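You operate a simulated robot arm through the tools that you are given. There is no shell and no other tool.

Carry out the task below with a simulated robot arm. There is one attempt and no reset: what you move stays moved.

Task
Make a blue rubbing of the dots plate on the paper frame.
Fine: plate in the wooden tray, frame on top, the whole pattern; crayon and frame back where they were.

It is judged by the outcome, as a careful person would: the job done as asked, and still so three seconds after it is handed in. It fails if anything else is knocked over, pushed out of place, dropped, spilled or broken.

Robot
A 6-joint arm with a two-finger gripper, fixed in place. Base frame: the origin is at the foot of the arm, x ahead of it, y to its left, z up; the work surface is at about z = 0.74. Units: m, rad, N and s.
With the tool pointing down near the work surface it reaches from about 0.34 to 0.68 m from the base axis. Its first joint turns from -1.152 to 1.152 rad. Payload 2.45 kg.
The TCP is the grasp point between the finger pads, 0.03 m short of the fingertips. In the tool frame z runs along the fingers and y along their closing line. Largest opening 0.106 m; the body of the gripper starts 0.079 m behind the TCP.
Orientation is that of the tool frame in the base frame, as [roll, pitch, yaw] about the fixed x, y, z axes, in that order (R = Rz(yaw) Ry(pitch) Rx(roll)). With the fingers straight down and closing along the base's y, the tool's x points along the base's -x, its y along +y and its z along -z.

Tools
- The arm moves only by the tool move_arm. Its argument "moves" is a list of rows, each a list of 7 numbers: the finger opening in cm, from 0 to 10.6, then the shift along the tool's x, y, z in cm, then the turn, a rotation vector about the tool's x, y, z in rad. In form: [[fingers, x, y, z, ax, ay, az], ...]. A call has 1 to 20 rows; each row is the pose to reach, as a shift and turn from the pose commanded when the call began, along the tool's axes at that moment. Rows are played at 5 a second. More than 0.05 m and 0.15 rad between two rows, or a gripper value outside its range, and nothing of the call is played. A pose out of reach is approached as far as the arm can. The call stops where the force on the tool passes 50 N (or 10 N more than at its start, if that is more) or the arm is blocked; 0.2 s more then pass. The fingers move at their own pace (about 0.153 m/s each) and stop on an object; they squeeze with about 39 N. The grip force told is the motor's: it shows also when the fingers shut on nothing. Time passes only in rows, and 0.2 s behind the last, so rows that repeat a pose let the fingers close. It gives the time, the measured TCP pose, the force on the tool (base axes), the opening and the grip force at its end, in the units of the frame above (readings bear some noise), with the torque about the TCP (base axes, N m) and any sound that the robot's microphone picked up.
- Cameras (640 x 400 px; columns grow to the right, rows downward): "scene" is fixed at [0.0609, 0.4288, 1.3915]; the picture's right is [-0.52, -0.86, 0.00], its down [-0.61, 0.37, -0.70] and it looks along [0.60, -0.36, -0.71] (base axes); focal length 353 px, centre (320, 200). "wrist" rides on the gripper at [0.076, -0.002, -0.106] in the tool frame; the picture's right is [0.02, 1.00, 0.00], its down [-0.78, 0.02, -0.62] and it looks along [-0.62, 0.01, 0.78] (tool axes); focal length 247 px, centre (320, 200). There is no depth. A picture from a camera that has moved, and an enlarged one, comes with that camera's place and axes in the base frame and with its lens. The place of the scene camera against the robot may be out by one fixed shift of up to 0.018 m in any direction.
- grab_frame(camera): a new picture of that camera. The clock stands still meanwhile.
- inspect(camera, box): a new picture of the part [left, top, right, bottom] of that camera's present view, enlarged. The clock stands still meanwhile.
- close_job(): hands the job in; it is judged then, once.

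Nothing tells you positions but the pictures and the camera data. Unless the task says otherwise, let go and move clear before handing in.

The tools are called after ">>>" as name(argument=value, ...) on one line, values as JSON. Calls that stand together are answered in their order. move_arm: Moves the arm, as the interface text tells. Its arguments: {"type":"object","properties":{"moves":{"type":"array"}},"required":["moves"]} The other tools are called the same way: grab_frame (camera) takes a picture; inspect (camera, box) takes an enlarged picture of a part of a camera's view; close_job () hands the job in.

At the start:

```text
time_s: 0.0
tcp_pos: [0.395, 0.0963, 1.0881]
orientation: [-3.141, 0.001, -3.14]
force: [0.2, -0.2, 0.2]
moment: [0.01, -0.01, -0.05]
width: 0.1058
finger_force: 0.2
```

scene: 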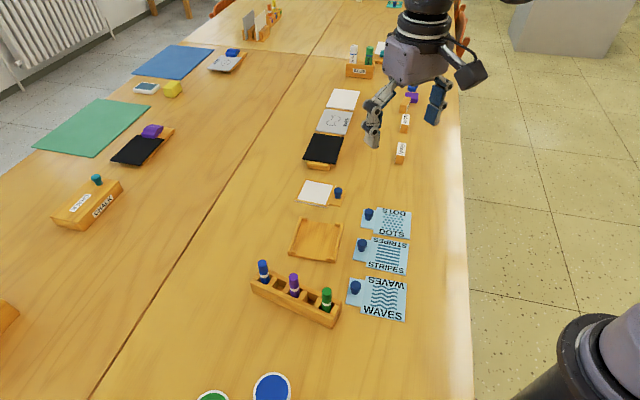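
wrist: 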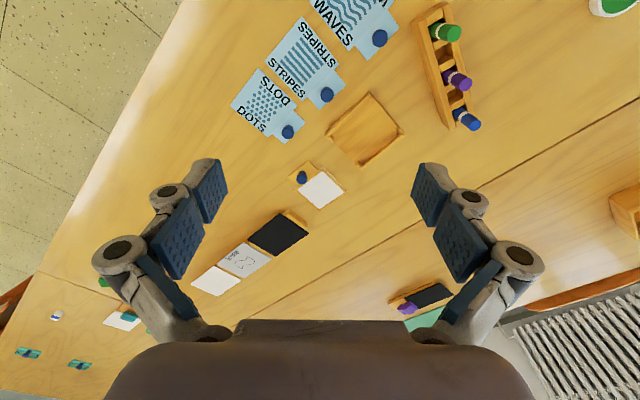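

I see the dots, stripes and waves plates (each with a blue knob), a wooden tray, a small frame with white paper and a knob, and a crayon rack with blue, purple and green crayons. I'll look closer before moving.

>>> inspect(camera="scene", box=[280, 160, 440, 260])

>>> inspect(camera="scene", box=[230, 230, 430, 355])

>>> inspect(camera="wrist", box=[220, 0, 500, 175])

>>> inspect(camera="scene", box=[280, 40, 440, 180])

```text
4.00 times, centred on (360, 210) of scene
camera zoom: at [0.0609, 0.4288, 1.3915], right [-0.52, -0.86, 0.0], down [-0.61, 0.37, -0.7], along [0.6, -0.36, -0.71], focal length 1414 px, centre (160, 160)
```

zoom: 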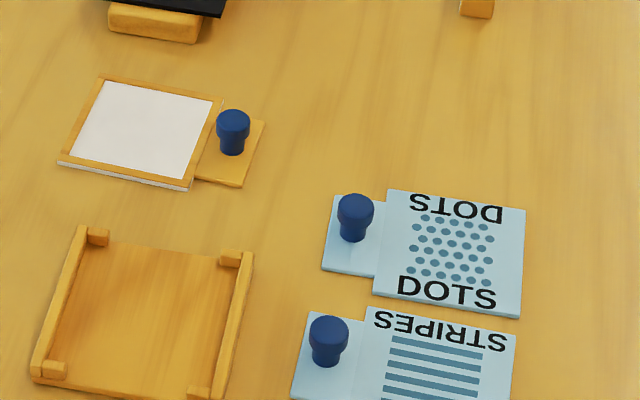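

```text
3.20 times, centred on (330, 292) of scene
camera zoom: at [0.0609, 0.4288, 1.3915], right [-0.52, -0.86, 0.0], down [-0.61, 0.37, -0.7], along [0.6, -0.36, -0.71], focal length 1131 px, centre (288, -96)
```

zoom: 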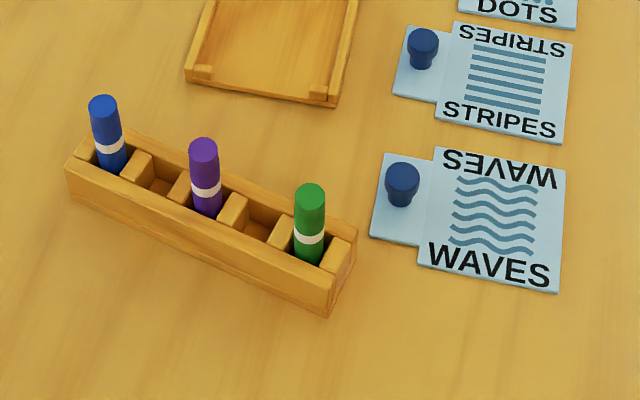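

```text
2.29 times, centred on (360, 88) of wrist
camera zoom: at [0.3177, 0.0957, 1.1947], right [-0.02, 1.0, 0.0], down [0.78, 0.02, 0.62], along [0.62, 0.01, -0.78], focal length 564 px, centre (229, 457)
```

zoom: 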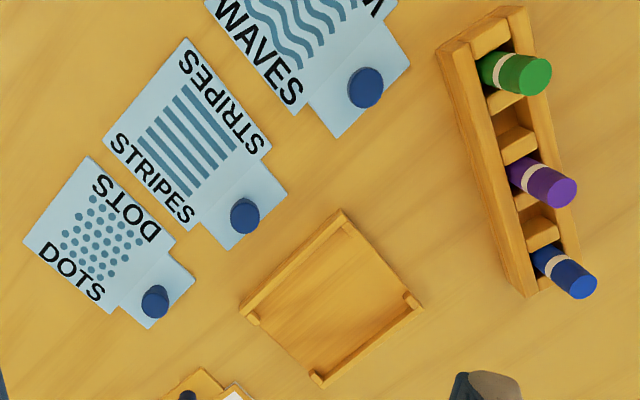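

```text
2.86 times, centred on (360, 110) of scene
camera zoom: at [0.0609, 0.4288, 1.3915], right [-0.52, -0.86, 0.0], down [-0.61, 0.37, -0.7], along [0.6, -0.36, -0.71], focal length 1010 px, centre (206, 457)
```

zoom: 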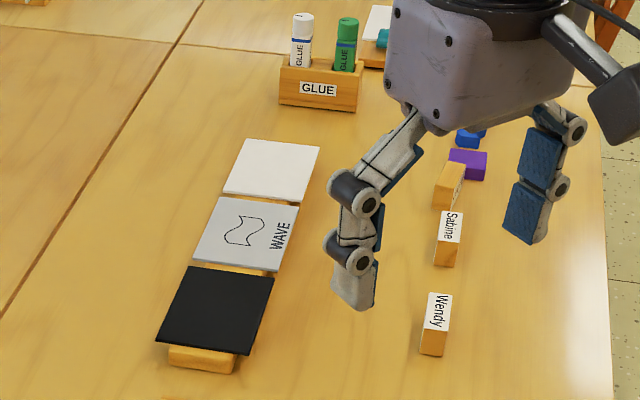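

The dots plate lies near (0.50, 0.0), the tray near (0.50, 0.18), the frame near (0.64, 0.10) and the blue crayon near (0.46, 0.33). I'll lower the arm a bit over open space to get sharper pictures for measuring.

>>> move_arm(moves=[[10.6, 1.0, 1.0, 4, 0, 0, 0], [10.6, 2.0, 2.0, 8, 0, 0, 0], [10.6, 2.0, 3.0, 12, 0, 0, 0], [10.6, 2.0, 3.0, 14, 0, 0, 0], [10.6, 2.0, 3.0, 14, 0, 0, 0]])

>>> grab_frame(camera="wrist")

>>> inspect(camera="wrist", box=[160, 0, 480, 200])

>>> grab_frame(camera="scene")

```text
time_s: 1.2
tcp_pos: [0.3754, 0.127, 0.9474]
orientation: [3.14, 0.002, 3.141]
force: [0.1, 0.3, 0.4]
moment: [-0.02, 0.0, -0.03]
width: 0.1062
finger_force: 0.0
```

```text
taken
camera wrist: at [0.2984, 0.1269, 1.0553], right [-0.02, 1.0, 0.0], down [0.78, 0.02, 0.62], along [0.62, 0.01, -0.78], focal length 247 px, centre (320, 200)
```

wrist: 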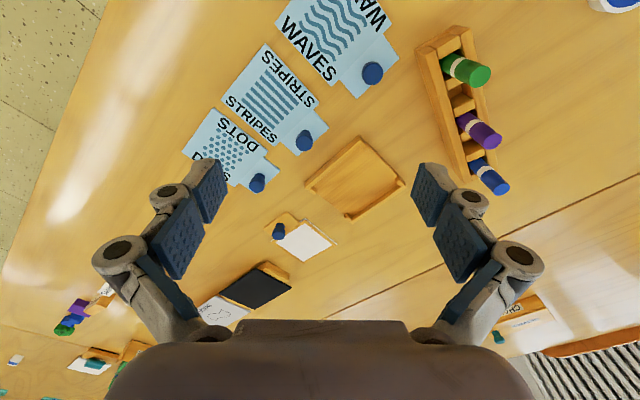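

```text
2.00 times, centred on (320, 100) of wrist
camera zoom: at [0.2984, 0.1269, 1.0553], right [-0.02, 1.0, 0.0], down [0.78, 0.02, 0.62], along [0.62, 0.01, -0.78], focal length 494 px, centre (320, 400)
```

zoom: 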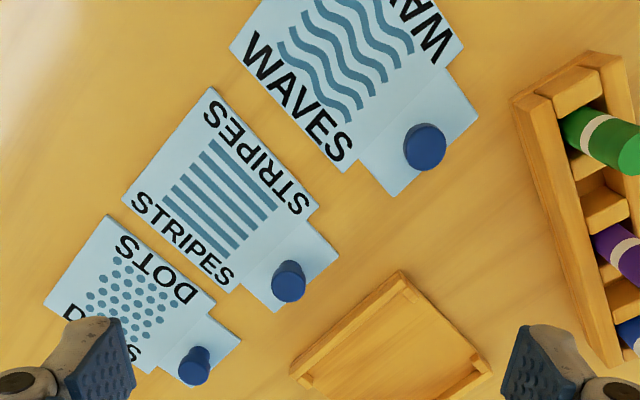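

```text
taken
```

scene: 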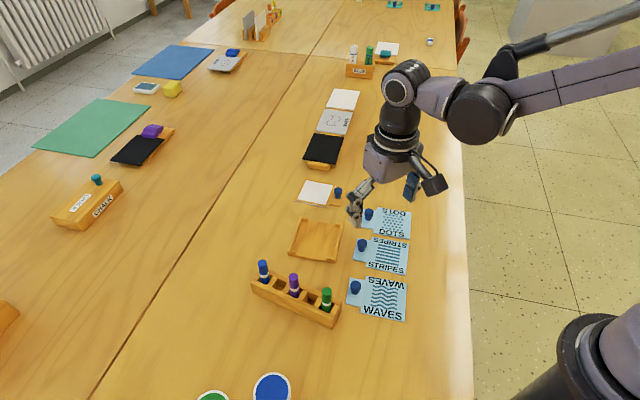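

The dots plate is partly hidden by a finger here; I'll enlarge the tray, the frame and the crayon rack from this pose.

>>> inspect(camera="wrist", box=[290, 130, 418, 230])

>>> inspect(camera="wrist", box=[250, 190, 378, 270])

>>> inspect(camera="wrist", box=[390, 10, 550, 210])

>>> inspect(camera="scene", box=[240, 210, 350, 330])

```text
4.00 times, centred on (354, 180) of wrist
camera zoom: at [0.2984, 0.1269, 1.0553], right [-0.02, 1.0, 0.0], down [0.78, 0.02, 0.62], along [0.62, 0.01, -0.78], focal length 988 px, centre (184, 280)
```

zoom: 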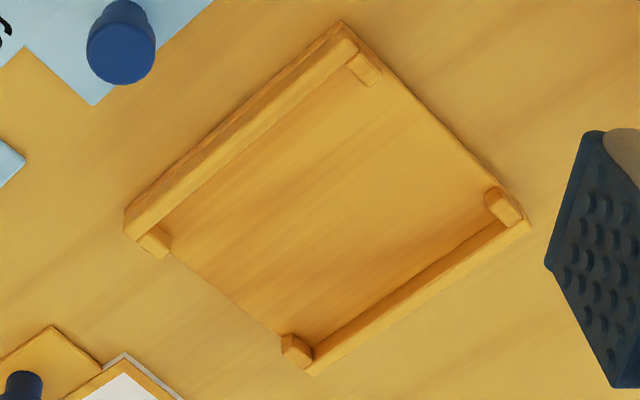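

```text
5.00 times, centred on (314, 230) of wrist
camera zoom: at [0.2984, 0.1269, 1.0553], right [-0.02, 1.0, 0.0], down [0.78, 0.02, 0.62], along [0.62, 0.01, -0.78], focal length 1235 px, centre (350, 50)
```

zoom: 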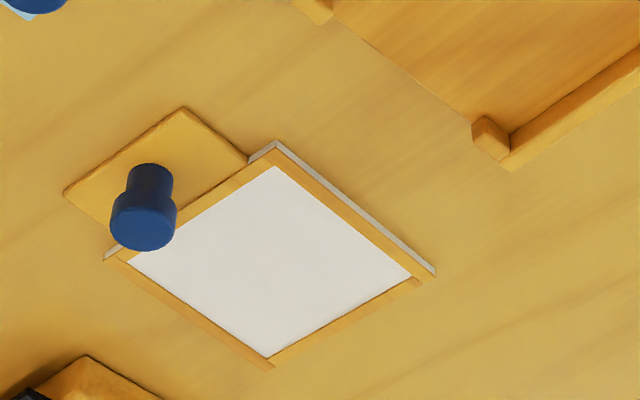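

```text
2.00 times, centred on (470, 110) of wrist
camera zoom: at [0.2984, 0.1269, 1.0553], right [-0.02, 1.0, 0.0], down [0.78, 0.02, 0.62], along [0.62, 0.01, -0.78], focal length 494 px, centre (20, 380)
```

zoom: 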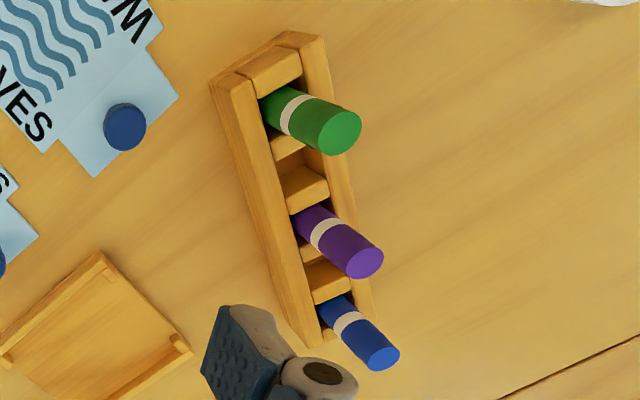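

```text
3.33 times, centred on (295, 270) of scene
camera zoom: at [0.0609, 0.4288, 1.3915], right [-0.52, -0.86, 0.0], down [-0.61, 0.37, -0.7], along [0.6, -0.36, -0.71], focal length 1178 px, centre (403, -33)
```

zoom: 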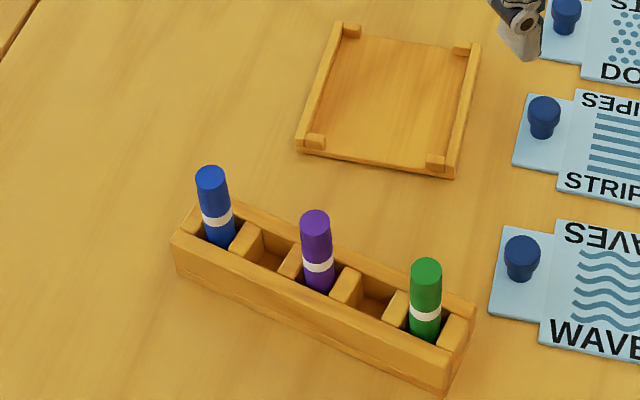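

Tray is about 0.11 m square centred near (0.515, 0.185) with rails along two sides and open ends; the dots knob is near (0.50, 0.04), with its plate pointing to (-x,-y). I'll hover above the dots knob with the fingers lined up along the plate's axis.

>>> move_arm(moves=[[10.6, -2.1, -1.5, 0, 0, 0, 0.125], [10.6, -4.2, -3.0, 0, 0, 0, 0.25], [10.6, -6.3, -4.5, 0, 0, 0, 0.375], [10.6, -8.4, -6.0, 1, 0, 0, 0.5], [10.6, -10.5, -7.5, 3, 0, 0, 0.625], [10.6, -12.4, -8.8, 5, 0, 0, 0.75], [10.6, -12.4, -8.8, 5, 0, 0, 0.75]])

>>> grab_frame(camera="wrist")

>>> inspect(camera="scene", box=[280, 150, 440, 250])

```text
time_s: 2.8
tcp_pos: [0.4971, 0.0368, 0.8964]
orientation: [3.14, 0.003, 2.39]
force: [0.0, 0.2, -0.2]
moment: [-0.02, 0.0, 0.01]
width: 0.1059
finger_force: 0.0
```

```text
taken
camera wrist: at [0.4413, 0.0897, 1.005], right [0.67, 0.74, 0.0], down [0.58, -0.52, 0.62], along [0.46, -0.42, -0.78], focal length 247 px, centre (320, 200)
```

wrist: 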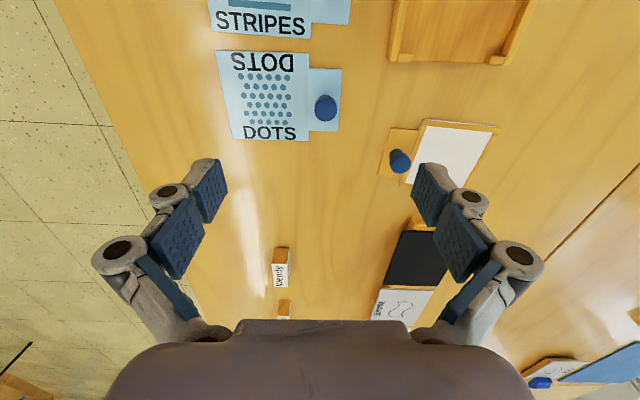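

```text
4.00 times, centred on (360, 200) of scene
camera zoom: at [0.0609, 0.4288, 1.3915], right [-0.52, -0.86, 0.0], down [-0.61, 0.37, -0.7], along [0.6, -0.36, -0.71], focal length 1414 px, centre (160, 200)
```

zoom: 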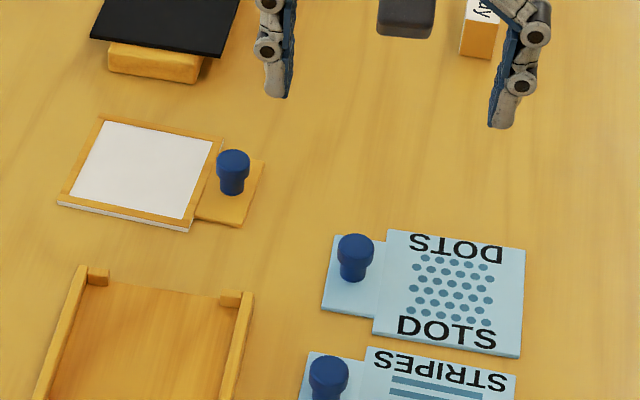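

The dots plate, its knob and the frame are now clear in the wrist view. I'll enlarge those parts to measure accurately.

>>> inspect(camera="wrist", box=[205, 40, 365, 140])

>>> inspect(camera="wrist", box=[370, 110, 510, 198])

>>> inspect(camera="wrist", box=[360, 0, 550, 119])

```text
4.00 times, centred on (285, 90) of wrist
camera zoom: at [0.4413, 0.0897, 1.005], right [0.67, 0.74, 0.0], down [0.58, -0.52, 0.62], along [0.46, -0.42, -0.78], focal length 988 px, centre (460, 640)
```

zoom: 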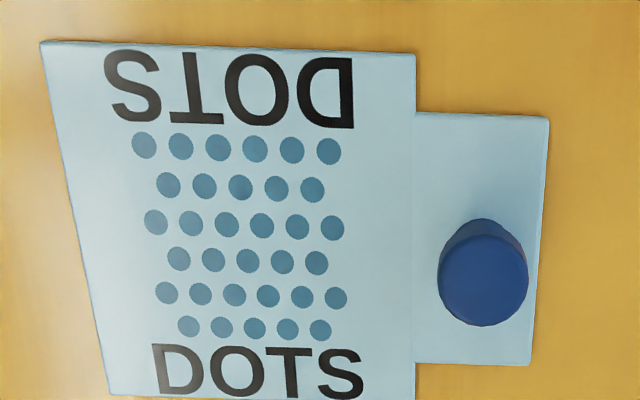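

```text
4.55 times, centred on (440, 154) of wrist
camera zoom: at [0.4413, 0.0897, 1.005], right [0.67, 0.74, 0.0], down [0.58, -0.52, 0.62], along [0.46, -0.42, -0.78], focal length 1123 px, centre (-226, 409)
```

zoom: 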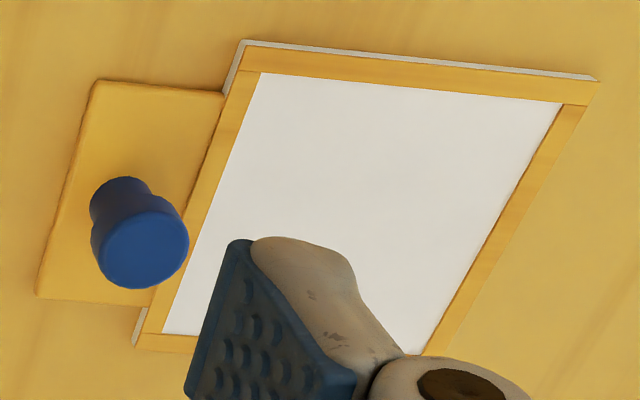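

```text
3.36 times, centred on (455, 60) of wrist
camera zoom: at [0.4413, 0.0897, 1.005], right [0.67, 0.74, 0.0], down [0.58, -0.52, 0.62], along [0.46, -0.42, -0.78], focal length 830 px, centre (-134, 672)
```

zoom: 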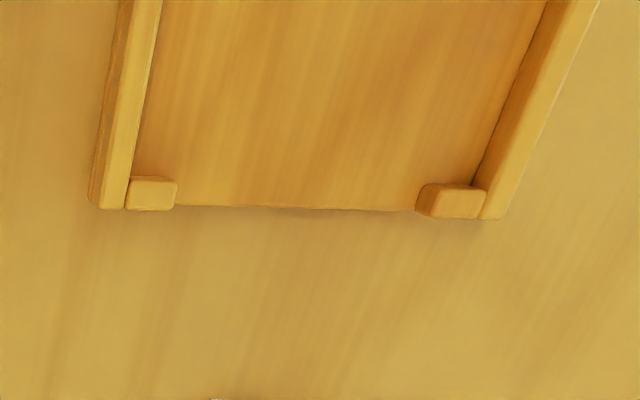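

The dots plate body is ~8.5 cm square centred near (0.463, -0.002), with the knob near (0.5035, 0.040) and its top about z 0.768. I'll come down part way with fingers narrowed and check alignment.

>>> move_arm(moves=[[6.0, -0.1, 0.2, 2, 0, 0, 0], [6.0, -0.2, 0.4, 5, 0, 0, 0], [6.0, -0.2, 0.4, 7, 0, 0, 0], [6.0, -0.2, 0.4, 7, 0, 0, 0], [6.0, -0.2, 0.4, 7, 0, 0, 0]])

>>> grab_frame(camera="wrist")

>>> inspect(camera="scene", box=[320, 160, 440, 240])

```text
time_s: 4.0
tcp_pos: [0.5014, 0.0396, 0.8266]
orientation: [3.141, 0.002, 2.39]
force: [-0.1, -0.3, 0.5]
moment: [0.01, 0.01, 0.03]
width: 0.0598
finger_force: 0.0
```

```text
taken
camera wrist: at [0.4437, 0.0919, 0.934], right [0.67, 0.75, 0.0], down [0.58, -0.52, 0.62], along [0.46, -0.41, -0.78], focal length 247 px, centre (320, 200)
```

wrist: 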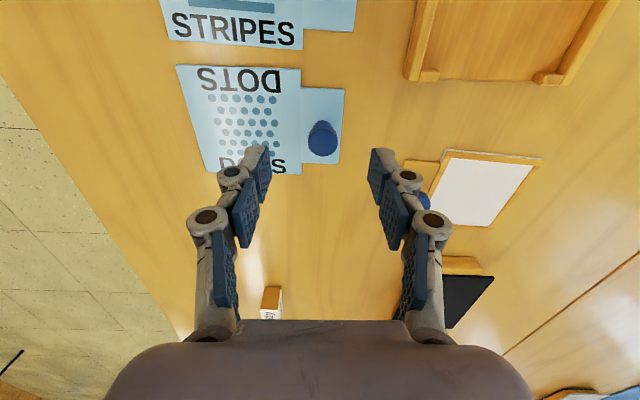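

```text
5.00 times, centred on (380, 200) of scene
camera zoom: at [0.0609, 0.4288, 1.3915], right [-0.52, -0.86, 0.0], down [-0.61, 0.37, -0.7], along [0.6, -0.36, -0.71], focal length 1767 px, centre (20, 200)
```

zoom: 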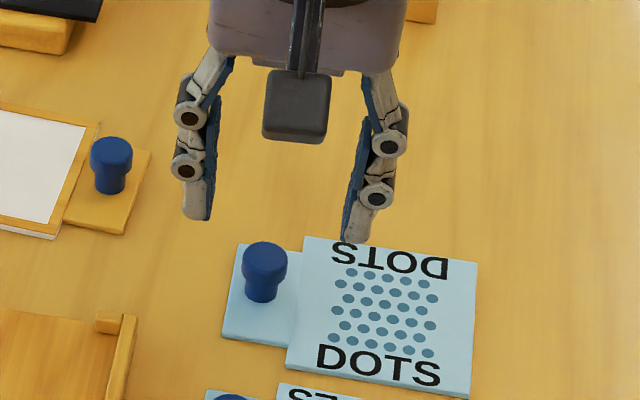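

The knob sits within a millimetre of the tool axis, so I'll descend until the fingertips are just above the plate.

>>> move_arm(moves=[[6.0, 0, 0.0, 2, 0, 0, 0], [6.0, 0, 0.0, 3.5, 0, 0, 0], [6.0, 0, 0.0, 4.5, 0, 0, 0], [6.0, 0, 0.0, 4.5, 0, 0, 0]])

>>> grab_frame(camera="wrist")

>>> inspect(camera="scene", box=[320, 160, 440, 240])

```text
time_s: 5.0
tcp_pos: [0.5021, 0.0398, 0.7822]
orientation: [3.141, 0.002, 2.392]
force: [-0.3, 0.6, 1.0]
moment: [-0.01, -0.01, 0.04]
width: 0.06
finger_force: 0.1
```

```text
taken
camera wrist: at [0.4444, 0.0913, 0.8895], right [0.67, 0.75, 0.0], down [0.58, -0.52, 0.62], along [0.46, -0.41, -0.78], focal length 247 px, centre (320, 200)
```

wrist: 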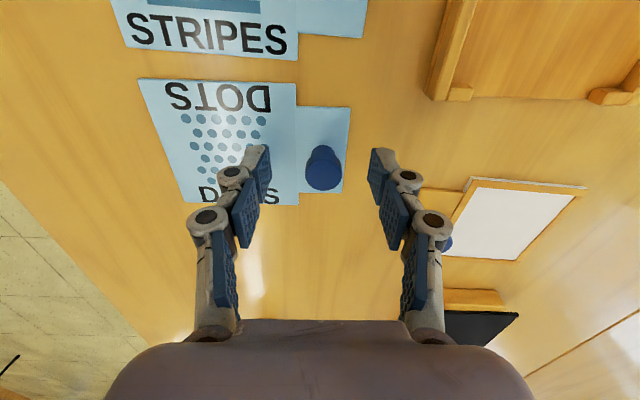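

```text
5.00 times, centred on (380, 200) of scene
camera zoom: at [0.0609, 0.4288, 1.3915], right [-0.52, -0.86, 0.0], down [-0.61, 0.37, -0.7], along [0.6, -0.36, -0.71], focal length 1767 px, centre (20, 200)
```

zoom: 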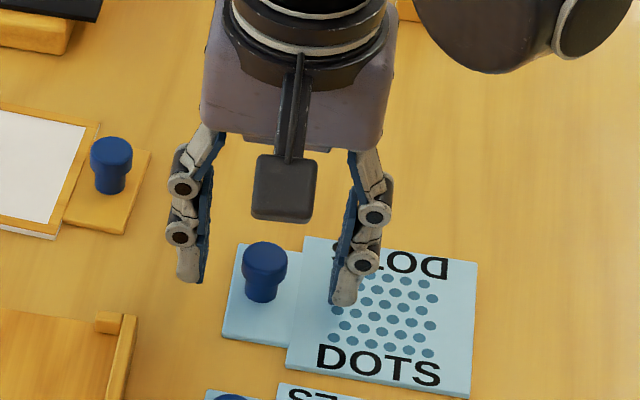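

Both fingers straddle the knob without touching anything. I'll close on it.

>>> move_arm(moves=[[6.0, 0, 0.0, 0.2, 0, 0, 0], [0.5, 0, 0.0, 0.2, 0, 0, 0], [0.5, 0, 0.0, 0.2, 0, 0, 0], [0.5, 0, 0.0, 0.2, 0, 0, 0]])

>>> grab_frame(camera="wrist")

```text
time_s: 6.0
tcp_pos: [0.5023, 0.0394, 0.7807]
orientation: [3.141, 0.003, 2.39]
force: [-0.3, 0.6, 0.5]
moment: [0.03, -0.05, 0.02]
width: 0.0194
finger_force: 39.1
```

```text
taken
camera wrist: at [0.4449, 0.0912, 0.8874], right [0.67, 0.75, 0.0], down [0.58, -0.52, 0.62], along [0.46, -0.41, -0.78], focal length 247 px, centre (320, 200)
```

wrist: 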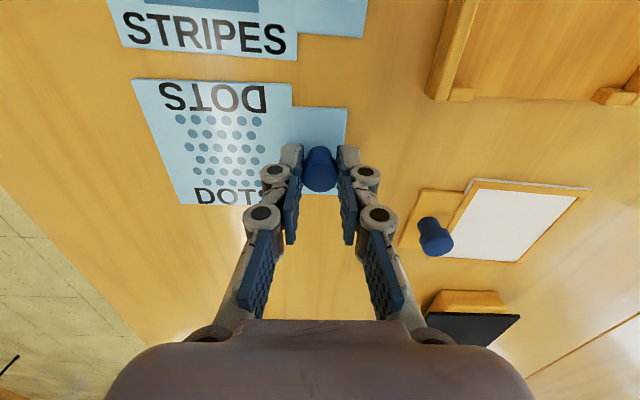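

The knob is firmly held. I'll lift straight up and check how the plate hangs.

>>> move_arm(moves=[[0.5, 0, 0.0, -1.5, 0, 0, 0], [0.5, 0, 0.0, -4, 0, 0, 0], [0.5, 0, 0.0, -7, 0, 0, 0], [0.5, 0, 0.0, -10, 0, 0, 0], [0.5, 0, 0.0, -10, 0, 0, 0]])

>>> grab_frame(camera="wrist")

>>> grab_frame(camera="scene")

```text
time_s: 7.2
tcp_pos: [0.5022, 0.0382, 0.8806]
orientation: [3.141, 0.001, 2.392]
force: [0.1, -0.1, -1.0]
moment: [0.02, -0.03, 0.02]
width: 0.0193
finger_force: 38.7
```

```text
taken
camera wrist: at [0.4457, 0.0903, 0.9877], right [0.67, 0.75, 0.0], down [0.58, -0.52, 0.62], along [0.46, -0.41, -0.78], focal length 247 px, centre (320, 200)
```

wrist: 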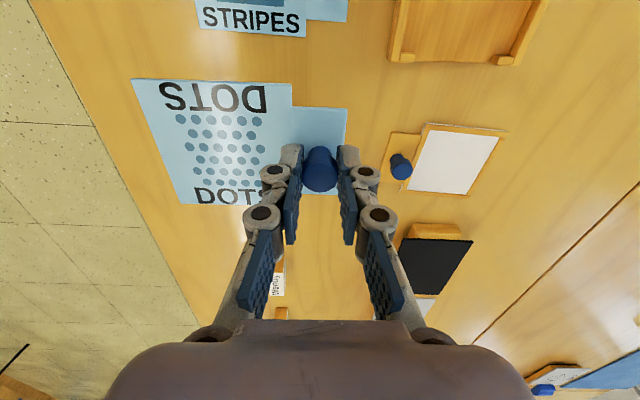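

```text
taken
```

scene: 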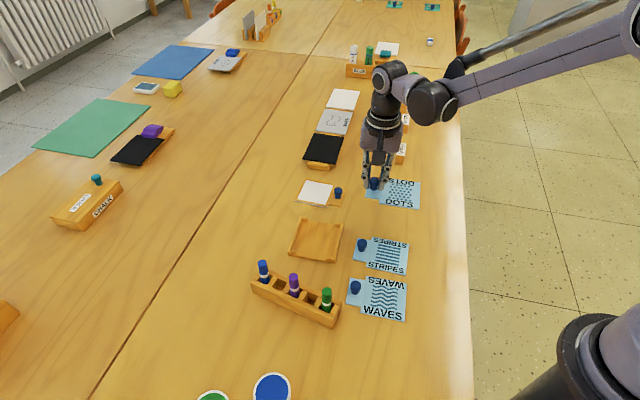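

The plate hangs level. I'll enlarge to measure its pose in the grip and the tray's pose.

>>> inspect(camera="wrist", box=[125, 65, 365, 215])

>>> inspect(camera="wrist", box=[380, 0, 560, 112])

>>> inspect(camera="wrist", box=[375, 115, 520, 205])

```text
2.67 times, centred on (245, 140) of wrist
camera zoom: at [0.4457, 0.0903, 0.9877], right [0.67, 0.75, 0.0], down [0.58, -0.52, 0.62], along [0.46, -0.41, -0.78], focal length 659 px, centre (520, 360)
```

zoom: 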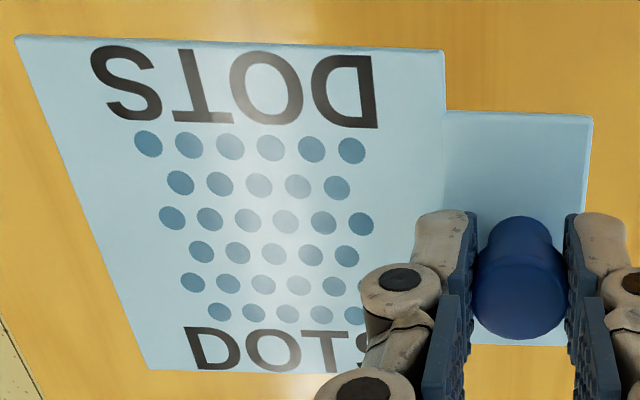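

```text
3.56 times, centred on (470, 56) of wrist
camera zoom: at [0.4457, 0.0903, 0.9877], right [0.67, 0.75, 0.0], down [0.58, -0.52, 0.62], along [0.46, -0.41, -0.78], focal length 878 px, centre (-213, 712)
```

zoom: 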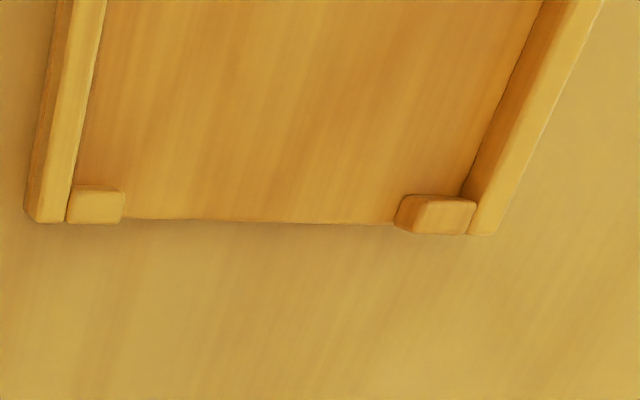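

```text
4.41 times, centred on (448, 160) of wrist
camera zoom: at [0.4457, 0.0903, 0.9877], right [0.67, 0.75, 0.0], down [0.58, -0.52, 0.62], along [0.46, -0.41, -0.78], focal length 1090 px, centre (-243, 377)
```

zoom: 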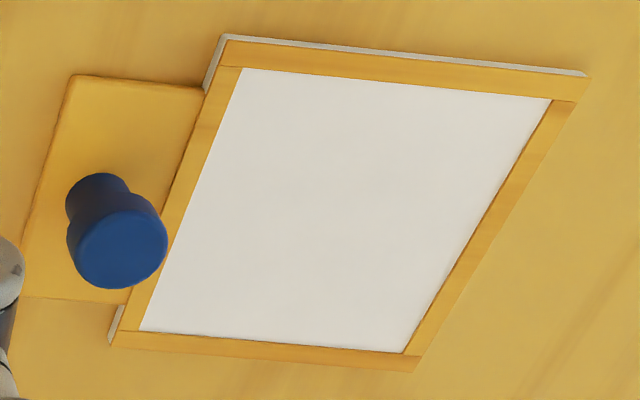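

The plate is level with its body centre about 6 cm from the grip. I'll swing it by about 92° over the tray so its tab will face the open near end, staying high, then look.

>>> move_arm(moves=[[0.5, 1.0, 0.8, -1, 0, 0, -0.1335], [0.5, 2.3, 1.7, -2, 0, 0, -0.267], [0.5, 3.7, 2.8, -2, 0, 0, -0.4005], [0.5, 5.0, 3.7, -2, 0, 0, -0.534], [0.5, 6.3, 4.7, -2, 0, 0, -0.6675], [0.5, 7.5, 5.6, -2, 0, 0, -0.801], [0.5, 8.8, 6.6, -2, 0, 0, -0.9345], [0.5, 10.1, 7.5, -2, 0, 0, -1.068], [0.5, 11.3, 8.5, -2, 0, 0, -1.2015], [0.5, 12.6, 9.4, -2, 0, 0, -1.335], [0.5, 13.8, 10.3, -2, 0, 0, -1.4685], [0.5, 15.0, 11.2, -2, 0, 0, -1.602], [0.5, 15.0, 11.2, -2, 0, 0, -1.602]])

>>> grab_frame(camera="wrist")

>>> grab_frame(camera="scene")

```text
time_s: 10.0
tcp_pos: [0.4694, 0.2242, 0.9011]
orientation: [-3.139, -0.001, -2.289]
force: [-0.1, 0.0, 0.3]
moment: [0.01, 0.02, 0.03]
width: 0.0192
finger_force: 38.9
```

```text
taken
camera wrist: at [0.4206, 0.1663, 1.0088], right [-0.77, 0.64, 0.0], down [0.5, 0.6, 0.62], along [0.4, 0.48, -0.78], focal length 247 px, centre (320, 200)
```

wrist: 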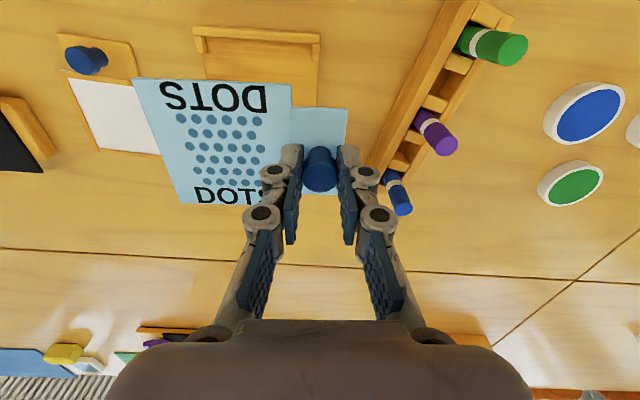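

```text
taken
```

scene: 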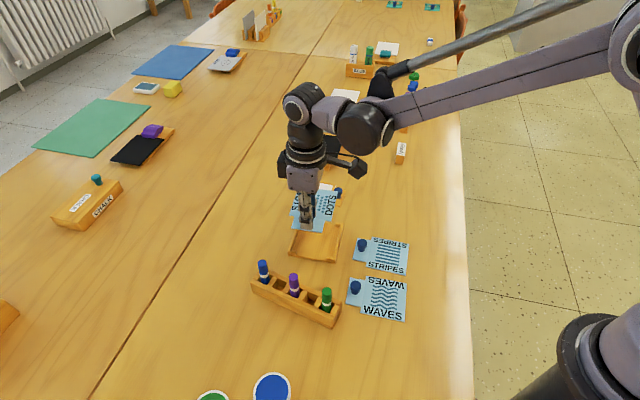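

The plate hides most of the tray from here, so I'll slide sideways at this height to see the whole tray and measure it exactly.

>>> move_arm(moves=[[0.5, 0, -3, 0, 0, 0, 0], [0.5, 0, -6, 0, 0, 0, 0], [0.5, 0, -9, 0, 0, 0, 0], [0.5, 0, -11, 0, 0, 0, 0], [0.5, 0, -11, 0, 0, 0, 0], [0.5, 0, -11, 0, 0, 0, 0]])

>>> grab_frame(camera="wrist")

>>> inspect(camera="wrist", box=[290, 20, 450, 120])

```text
time_s: 11.4
tcp_pos: [0.5519, 0.1501, 0.9006]
orientation: [-3.139, -0.001, -2.289]
force: [0.4, 0.6, 0.4]
moment: [-0.01, 0.01, 0.01]
width: 0.0194
finger_force: 38.7
```

```text
taken
camera wrist: at [0.5032, 0.0942, 1.0079], right [-0.77, 0.64, 0.0], down [0.5, 0.6, 0.62], along [0.4, 0.48, -0.78], focal length 247 px, centre (320, 200)
```

wrist: 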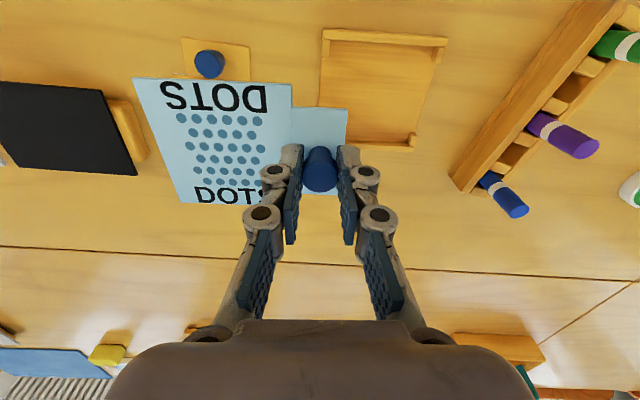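

```text
4.00 times, centred on (370, 70) of wrist
camera zoom: at [0.5032, 0.0942, 1.0079], right [-0.77, 0.64, 0.0], down [0.5, 0.6, 0.62], along [0.4, 0.48, -0.78], focal length 988 px, centre (120, 720)
```

zoom: 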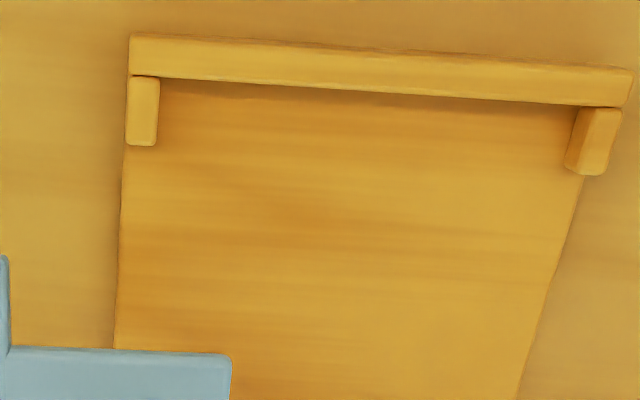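

This shows the tray well. I'll enlarge the lower half too.

>>> inspect(camera="wrist", box=[340, 70, 460, 160])

>>> inspect(camera="wrist", box=[120, 60, 360, 210])

```text
4.44 times, centred on (400, 115) of wrist
camera zoom: at [0.5032, 0.0942, 1.0079], right [-0.77, 0.64, 0.0], down [0.5, 0.6, 0.62], along [0.4, 0.48, -0.78], focal length 1098 px, centre (-36, 578)
```

zoom: 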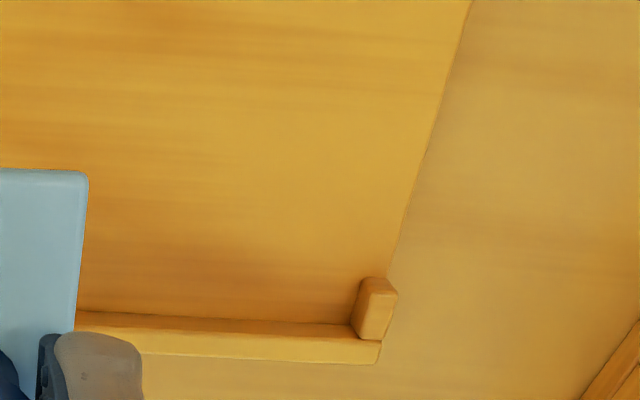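

```text
2.67 times, centred on (240, 135) of wrist
camera zoom: at [0.5032, 0.0942, 1.0079], right [-0.77, 0.64, 0.0], down [0.5, 0.6, 0.62], along [0.4, 0.48, -0.78], focal length 659 px, centre (533, 373)
```

zoom: 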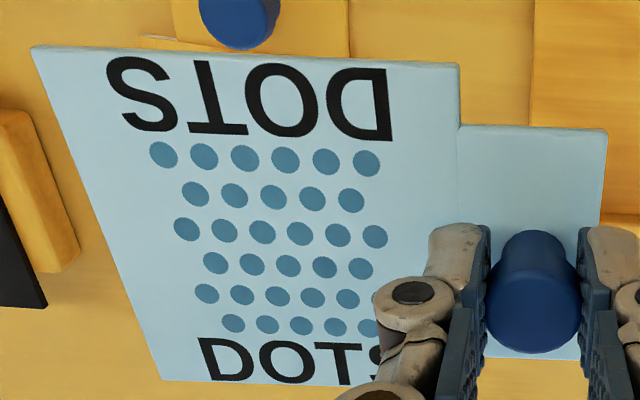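

The tray axis, centre and the plate's pose in the grip are now measured in the same view: I need a shift of about 11.3 cm sideways, 0.3 cm across and a 0.8° turn. I'll go there and come down part way.

>>> move_arm(moves=[[0.5, 0.1, 3, 0, 0, 0, 0.004], [0.5, 0.2, 6, 0, 0, 0, 0.008], [0.5, 0.3, 9, 0, 0, 0, 0.014], [0.5, 0.32, 11.3, 0, 0, 0, 0.014], [0.5, 0.32, 11.3, 2.5, 0, 0, 0.014], [0.5, 0.32, 11.3, 5.5, 0, 0, 0.014], [0.5, 0.32, 11.3, 7.5, 0, 0, 0.014], [0.5, 0.32, 11.3, 8.5, 0, 0, 0.014], [0.5, 0.32, 11.3, 8.5, 0, 0, 0.014], [0.5, 0.32, 11.3, 8.5, 0, 0, 0.014]])

>>> grab_frame(camera="wrist")

>>> inspect(camera="scene", box=[260, 180, 380, 280])

>>> inspect(camera="wrist", box=[110, 30, 370, 210])

```text
time_s: 13.6
tcp_pos: [0.4642, 0.2223, 0.8159]
orientation: [-3.14, 0.0, -2.304]
force: [0.0, -0.5, -0.3]
moment: [-0.01, 0.01, -0.01]
width: 0.0194
finger_force: 39.0
```

```text
taken
camera wrist: at [0.4148, 0.1661, 0.923], right [-0.76, 0.65, 0.0], down [0.51, 0.59, 0.62], along [0.41, 0.47, -0.78], focal length 247 px, centre (320, 200)
```

wrist: 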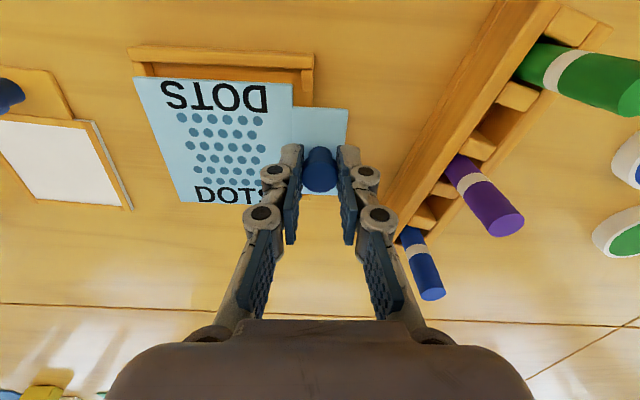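

```text
4.00 times, centred on (320, 230) of scene
camera zoom: at [0.0609, 0.4288, 1.3915], right [-0.52, -0.86, 0.0], down [-0.61, 0.37, -0.7], along [0.6, -0.36, -0.71], focal length 1414 px, centre (320, 80)
```

zoom: 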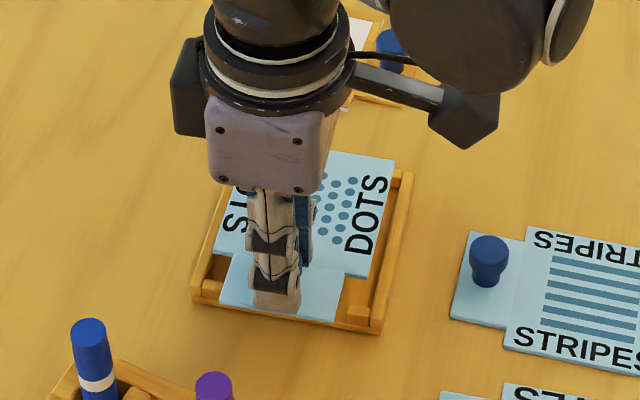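

```text
2.22 times, centred on (240, 120) of wrist
camera zoom: at [0.4148, 0.1661, 0.923], right [-0.76, 0.65, 0.0], down [0.51, 0.59, 0.62], along [0.41, 0.47, -0.78], focal length 549 px, centre (498, 378)
```

zoom: 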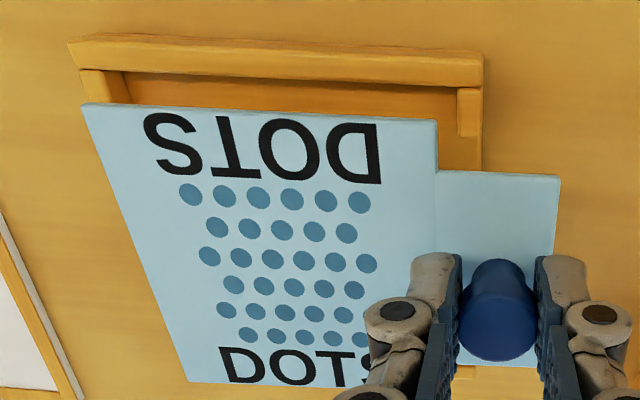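

The plate edges are parallel to the tray rails and inside the posts with 2–4 mm margins. I'll nudge by under a millimetre and lower it gently.

>>> move_arm(moves=[[0.5, -0.05, 0.09, 0.5, 0, 0, 0], [0.5, -0.05, 0.09, 1.3, 0, 0, 0], [0.5, -0.05, 0.09, 2.0, 0, 0, 0], [0.5, -0.05, 0.09, 2.4, 0, 0, 0], [0.5, -0.05, 0.09, 2.4, 0, 0, 0]])

>>> inspect(camera="wrist", box=[110, 30, 370, 210])

>>> inspect(camera="scene", box=[260, 200, 380, 280])

```text
time_s: 14.8
tcp_pos: [0.4645, 0.2249, 0.7914]
orientation: [-3.139, -0.001, -2.304]
force: [0.2, 0.5, -0.4]
moment: [-0.02, 0.0, -0.01]
width: 0.0194
finger_force: 39.3
```

```text
2.22 times, centred on (240, 120) of wrist
camera zoom: at [0.414, 0.1673, 0.8984], right [-0.76, 0.65, 0.0], down [0.51, 0.59, 0.62], along [0.41, 0.47, -0.78], focal length 549 px, centre (498, 378)
```

zoom: 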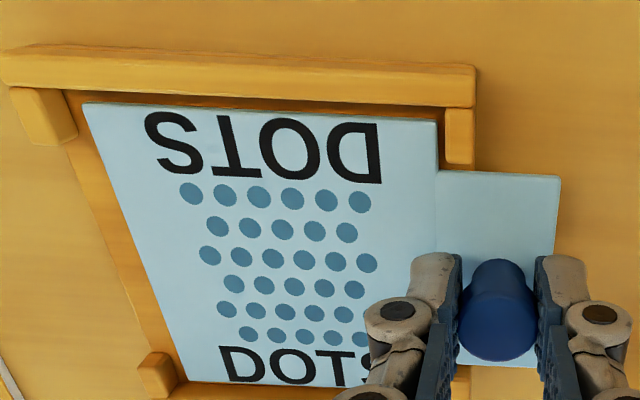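

```text
5.00 times, centred on (320, 240) of scene
camera zoom: at [0.0609, 0.4288, 1.3915], right [-0.52, -0.86, 0.0], down [-0.61, 0.37, -0.7], along [0.6, -0.36, -0.71], focal length 1767 px, centre (320, 0)
```

zoom: 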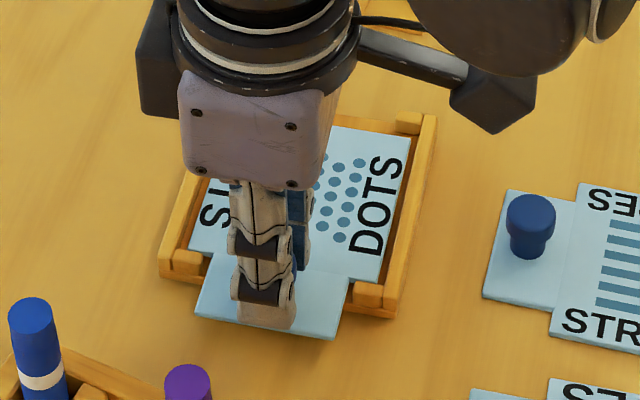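

The plate is inside the tray outline with all margins visible. A 0.7 mm nudge, then down to contact in small steps.

>>> move_arm(moves=[[0.5, -0.07, -0.02, 0.1, 0, 0, 0], [0.5, -0.07, -0.02, 0.3, 0, 0, 0], [0.5, -0.07, -0.02, 0.45, 0, 0, 0], [0.5, -0.07, -0.02, 0.45, 0, 0, 0]])

>>> inspect(camera="wrist", box=[110, 30, 370, 210])

>>> inspect(camera="scene", box=[270, 210, 360, 270])

```text
time_s: 15.8
tcp_pos: [0.4652, 0.2253, 0.7871]
orientation: [-3.141, 0.0, -2.303]
force: [-3.9, 2.0, 23.9]
moment: [-0.06, -0.01, 0.02]
width: 0.0193
finger_force: 38.8
```

```text
2.22 times, centred on (240, 120) of wrist
camera zoom: at [0.4148, 0.168, 0.8944], right [-0.76, 0.65, 0.0], down [0.51, 0.59, 0.62], along [0.41, 0.47, -0.78], focal length 549 px, centre (498, 378)
```

zoom: 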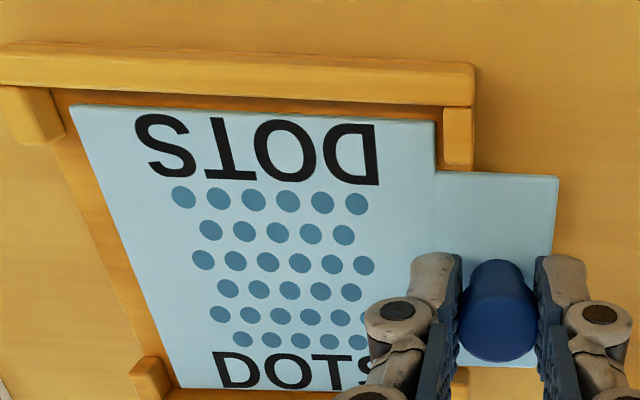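

```text
6.67 times, centred on (315, 240) of scene
camera zoom: at [0.0604, 0.4287, 1.3916], right [-0.52, -0.86, 0.0], down [-0.61, 0.37, -0.71], along [0.6, -0.36, -0.71], focal length 2356 px, centre (353, -67)
```

zoom: 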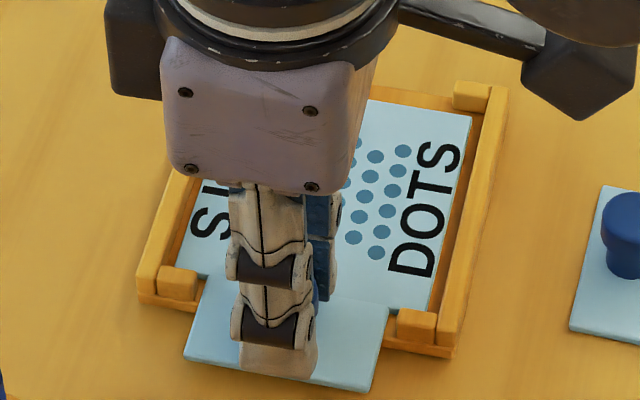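

Contact at about 24 N; the plate is seated between the rails and posts. I'll ease off slightly, open the fingers a little and rise straight up.

>>> move_arm(moves=[[0.5, 0, 0, -0.15, 0, 0, 0], [0.5, 0, 0, -0.2, 0, 0, 0], [4.5, 0, 0, -0.2, 0, 0, 0], [4.5, 0, 0, -0.2, 0, 0, 0], [4.5, 0, 0, -2, 0, 0, 0], [4.5, 0, 0, -5, 0, 0, 0], [4.5, 0, 0, -9, 0, 0, 0], [4.5, 0, 0, -12, 0, 0, 0], [4.5, 0, 0, -12, 0, 0, 0]])

>>> grab_frame(camera="wrist")

>>> inspect(camera="wrist", box=[150, 10, 360, 141])

>>> inspect(camera="scene", box=[270, 210, 360, 270])

```text
time_s: 17.8
tcp_pos: [0.4649, 0.2241, 0.9056]
orientation: [-3.14, 0.0, -2.304]
force: [0.5, -0.6, -0.2]
moment: [-0.02, -0.02, -0.02]
width: 0.0452
finger_force: 0.1
```

```text
taken
camera wrist: at [0.4151, 0.168, 1.0136], right [-0.76, 0.65, 0.0], down [0.51, 0.59, 0.62], along [0.41, 0.47, -0.78], focal length 247 px, centre (320, 200)
```

wrist: 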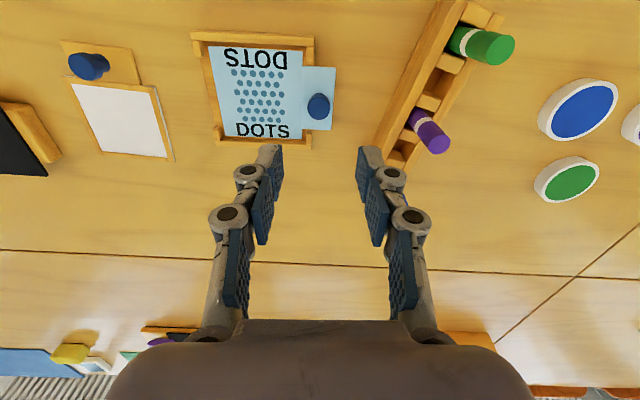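

```text
3.05 times, centred on (255, 76) of wrist
camera zoom: at [0.4151, 0.168, 1.0136], right [-0.76, 0.65, 0.0], down [0.51, 0.59, 0.62], along [0.41, 0.47, -0.78], focal length 753 px, centre (518, 579)
```

zoom: 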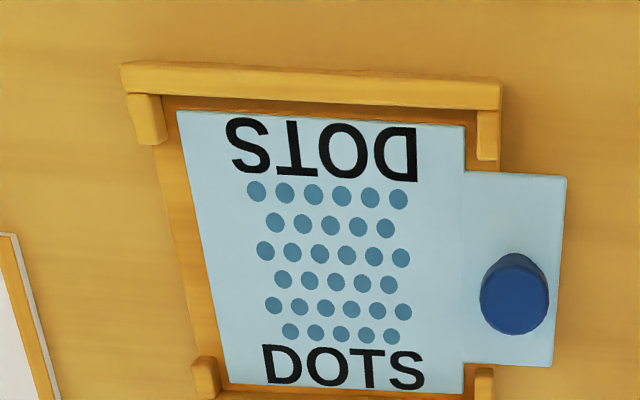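

```text
6.67 times, centred on (315, 240) of scene
camera zoom: at [0.0609, 0.4288, 1.3915], right [-0.52, -0.86, 0.0], down [-0.61, 0.37, -0.7], along [0.6, -0.36, -0.71], focal length 2356 px, centre (353, -67)
```

zoom: 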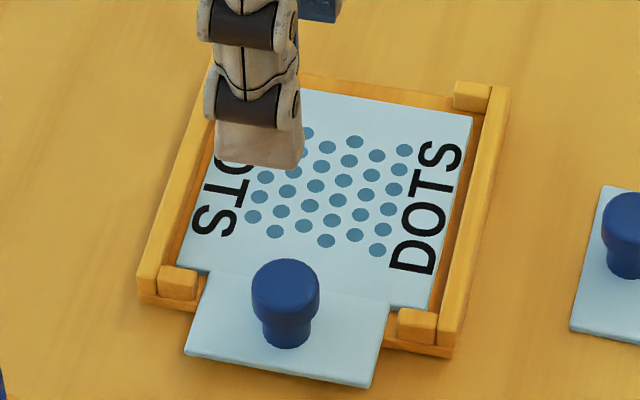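

The plate sits flat inside the tray with its tab through the near opening. Next I'll swing over the paper frame's knob near (0.600, 0.0635), aligning the fingers with the frame's axis (about 42°).

>>> move_arm(moves=[[6, 0.24, -1.73, 0, 0, 0, 0.1396], [6, 0.48, -3.46, 0, 0, 0, 0.2792], [6, 0.72, -5.19, 0, 0, 0, 0.4188], [6, 0.97, -6.92, 0, 0, 0, 0.5583], [6, 1.21, -8.65, 0, 0, 0, 0.6979], [6, 1.45, -10.39, 0, 0, 0, 0.8375], [6, 1.69, -12.12, 0, 0, 0, 0.9771], [6, 1.93, -13.85, 0, 0, 0, 1.1167], [6, 2.18, -15.58, 0, 0, 0, 1.2563], [6, 2.42, -17.31, 0, 0, 0, 1.3958], [6, 2.66, -19.04, 0, 0, 0, 1.5354], [6, 2.9, -20.77, 0, 0, 0, 1.675], [6, 2.9, -20.77, 2, 0, 0, 1.675], [6, 2.9, -20.77, 3, 0, 0, 1.675], [6, 2.9, -20.77, 3, 0, 0, 1.675]])

>>> grab_frame(camera="wrist")

>>> inspect(camera="wrist", box=[270, 60, 478, 190])

>>> inspect(camera="scene", box=[280, 150, 400, 230])

```text
time_s: 21.0
tcp_pos: [0.6001, 0.0637, 0.8744]
orientation: [-3.141, 0.002, 2.305]
force: [-0.5, 0.8, 0.6]
moment: [0.03, -0.01, 0.02]
width: 0.0601
finger_force: 0.0
```

```text
taken
camera wrist: at [0.5477, 0.1219, 0.9824], right [0.73, 0.69, 0.0], down [0.54, -0.57, 0.62], along [0.43, -0.45, -0.78], focal length 247 px, centre (320, 200)
```

wrist: 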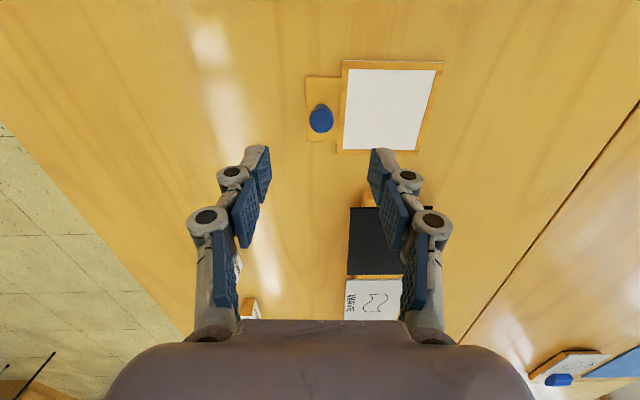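

```text
3.08 times, centred on (374, 125) of wrist
camera zoom: at [0.5477, 0.1219, 0.9824], right [0.73, 0.69, 0.0], down [0.54, -0.57, 0.62], along [0.43, -0.45, -0.78], focal length 760 px, centre (154, 431)
```

zoom: 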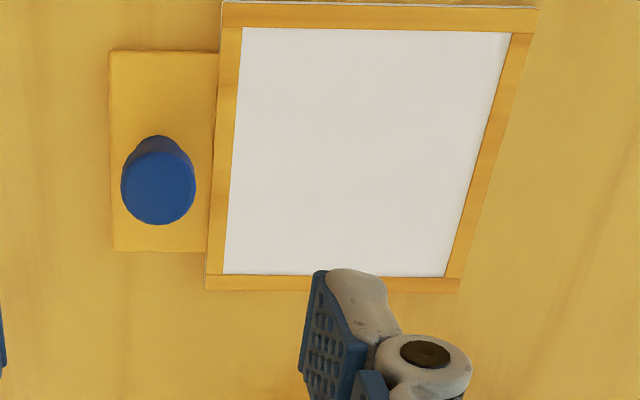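

```text
5.00 times, centred on (340, 190) of scene
camera zoom: at [0.0609, 0.4288, 1.3915], right [-0.52, -0.86, 0.0], down [-0.61, 0.37, -0.7], along [0.6, -0.36, -0.71], focal length 1767 px, centre (220, 250)
```

zoom: 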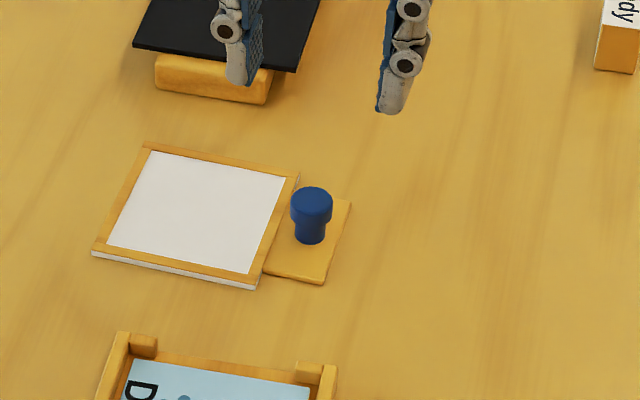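

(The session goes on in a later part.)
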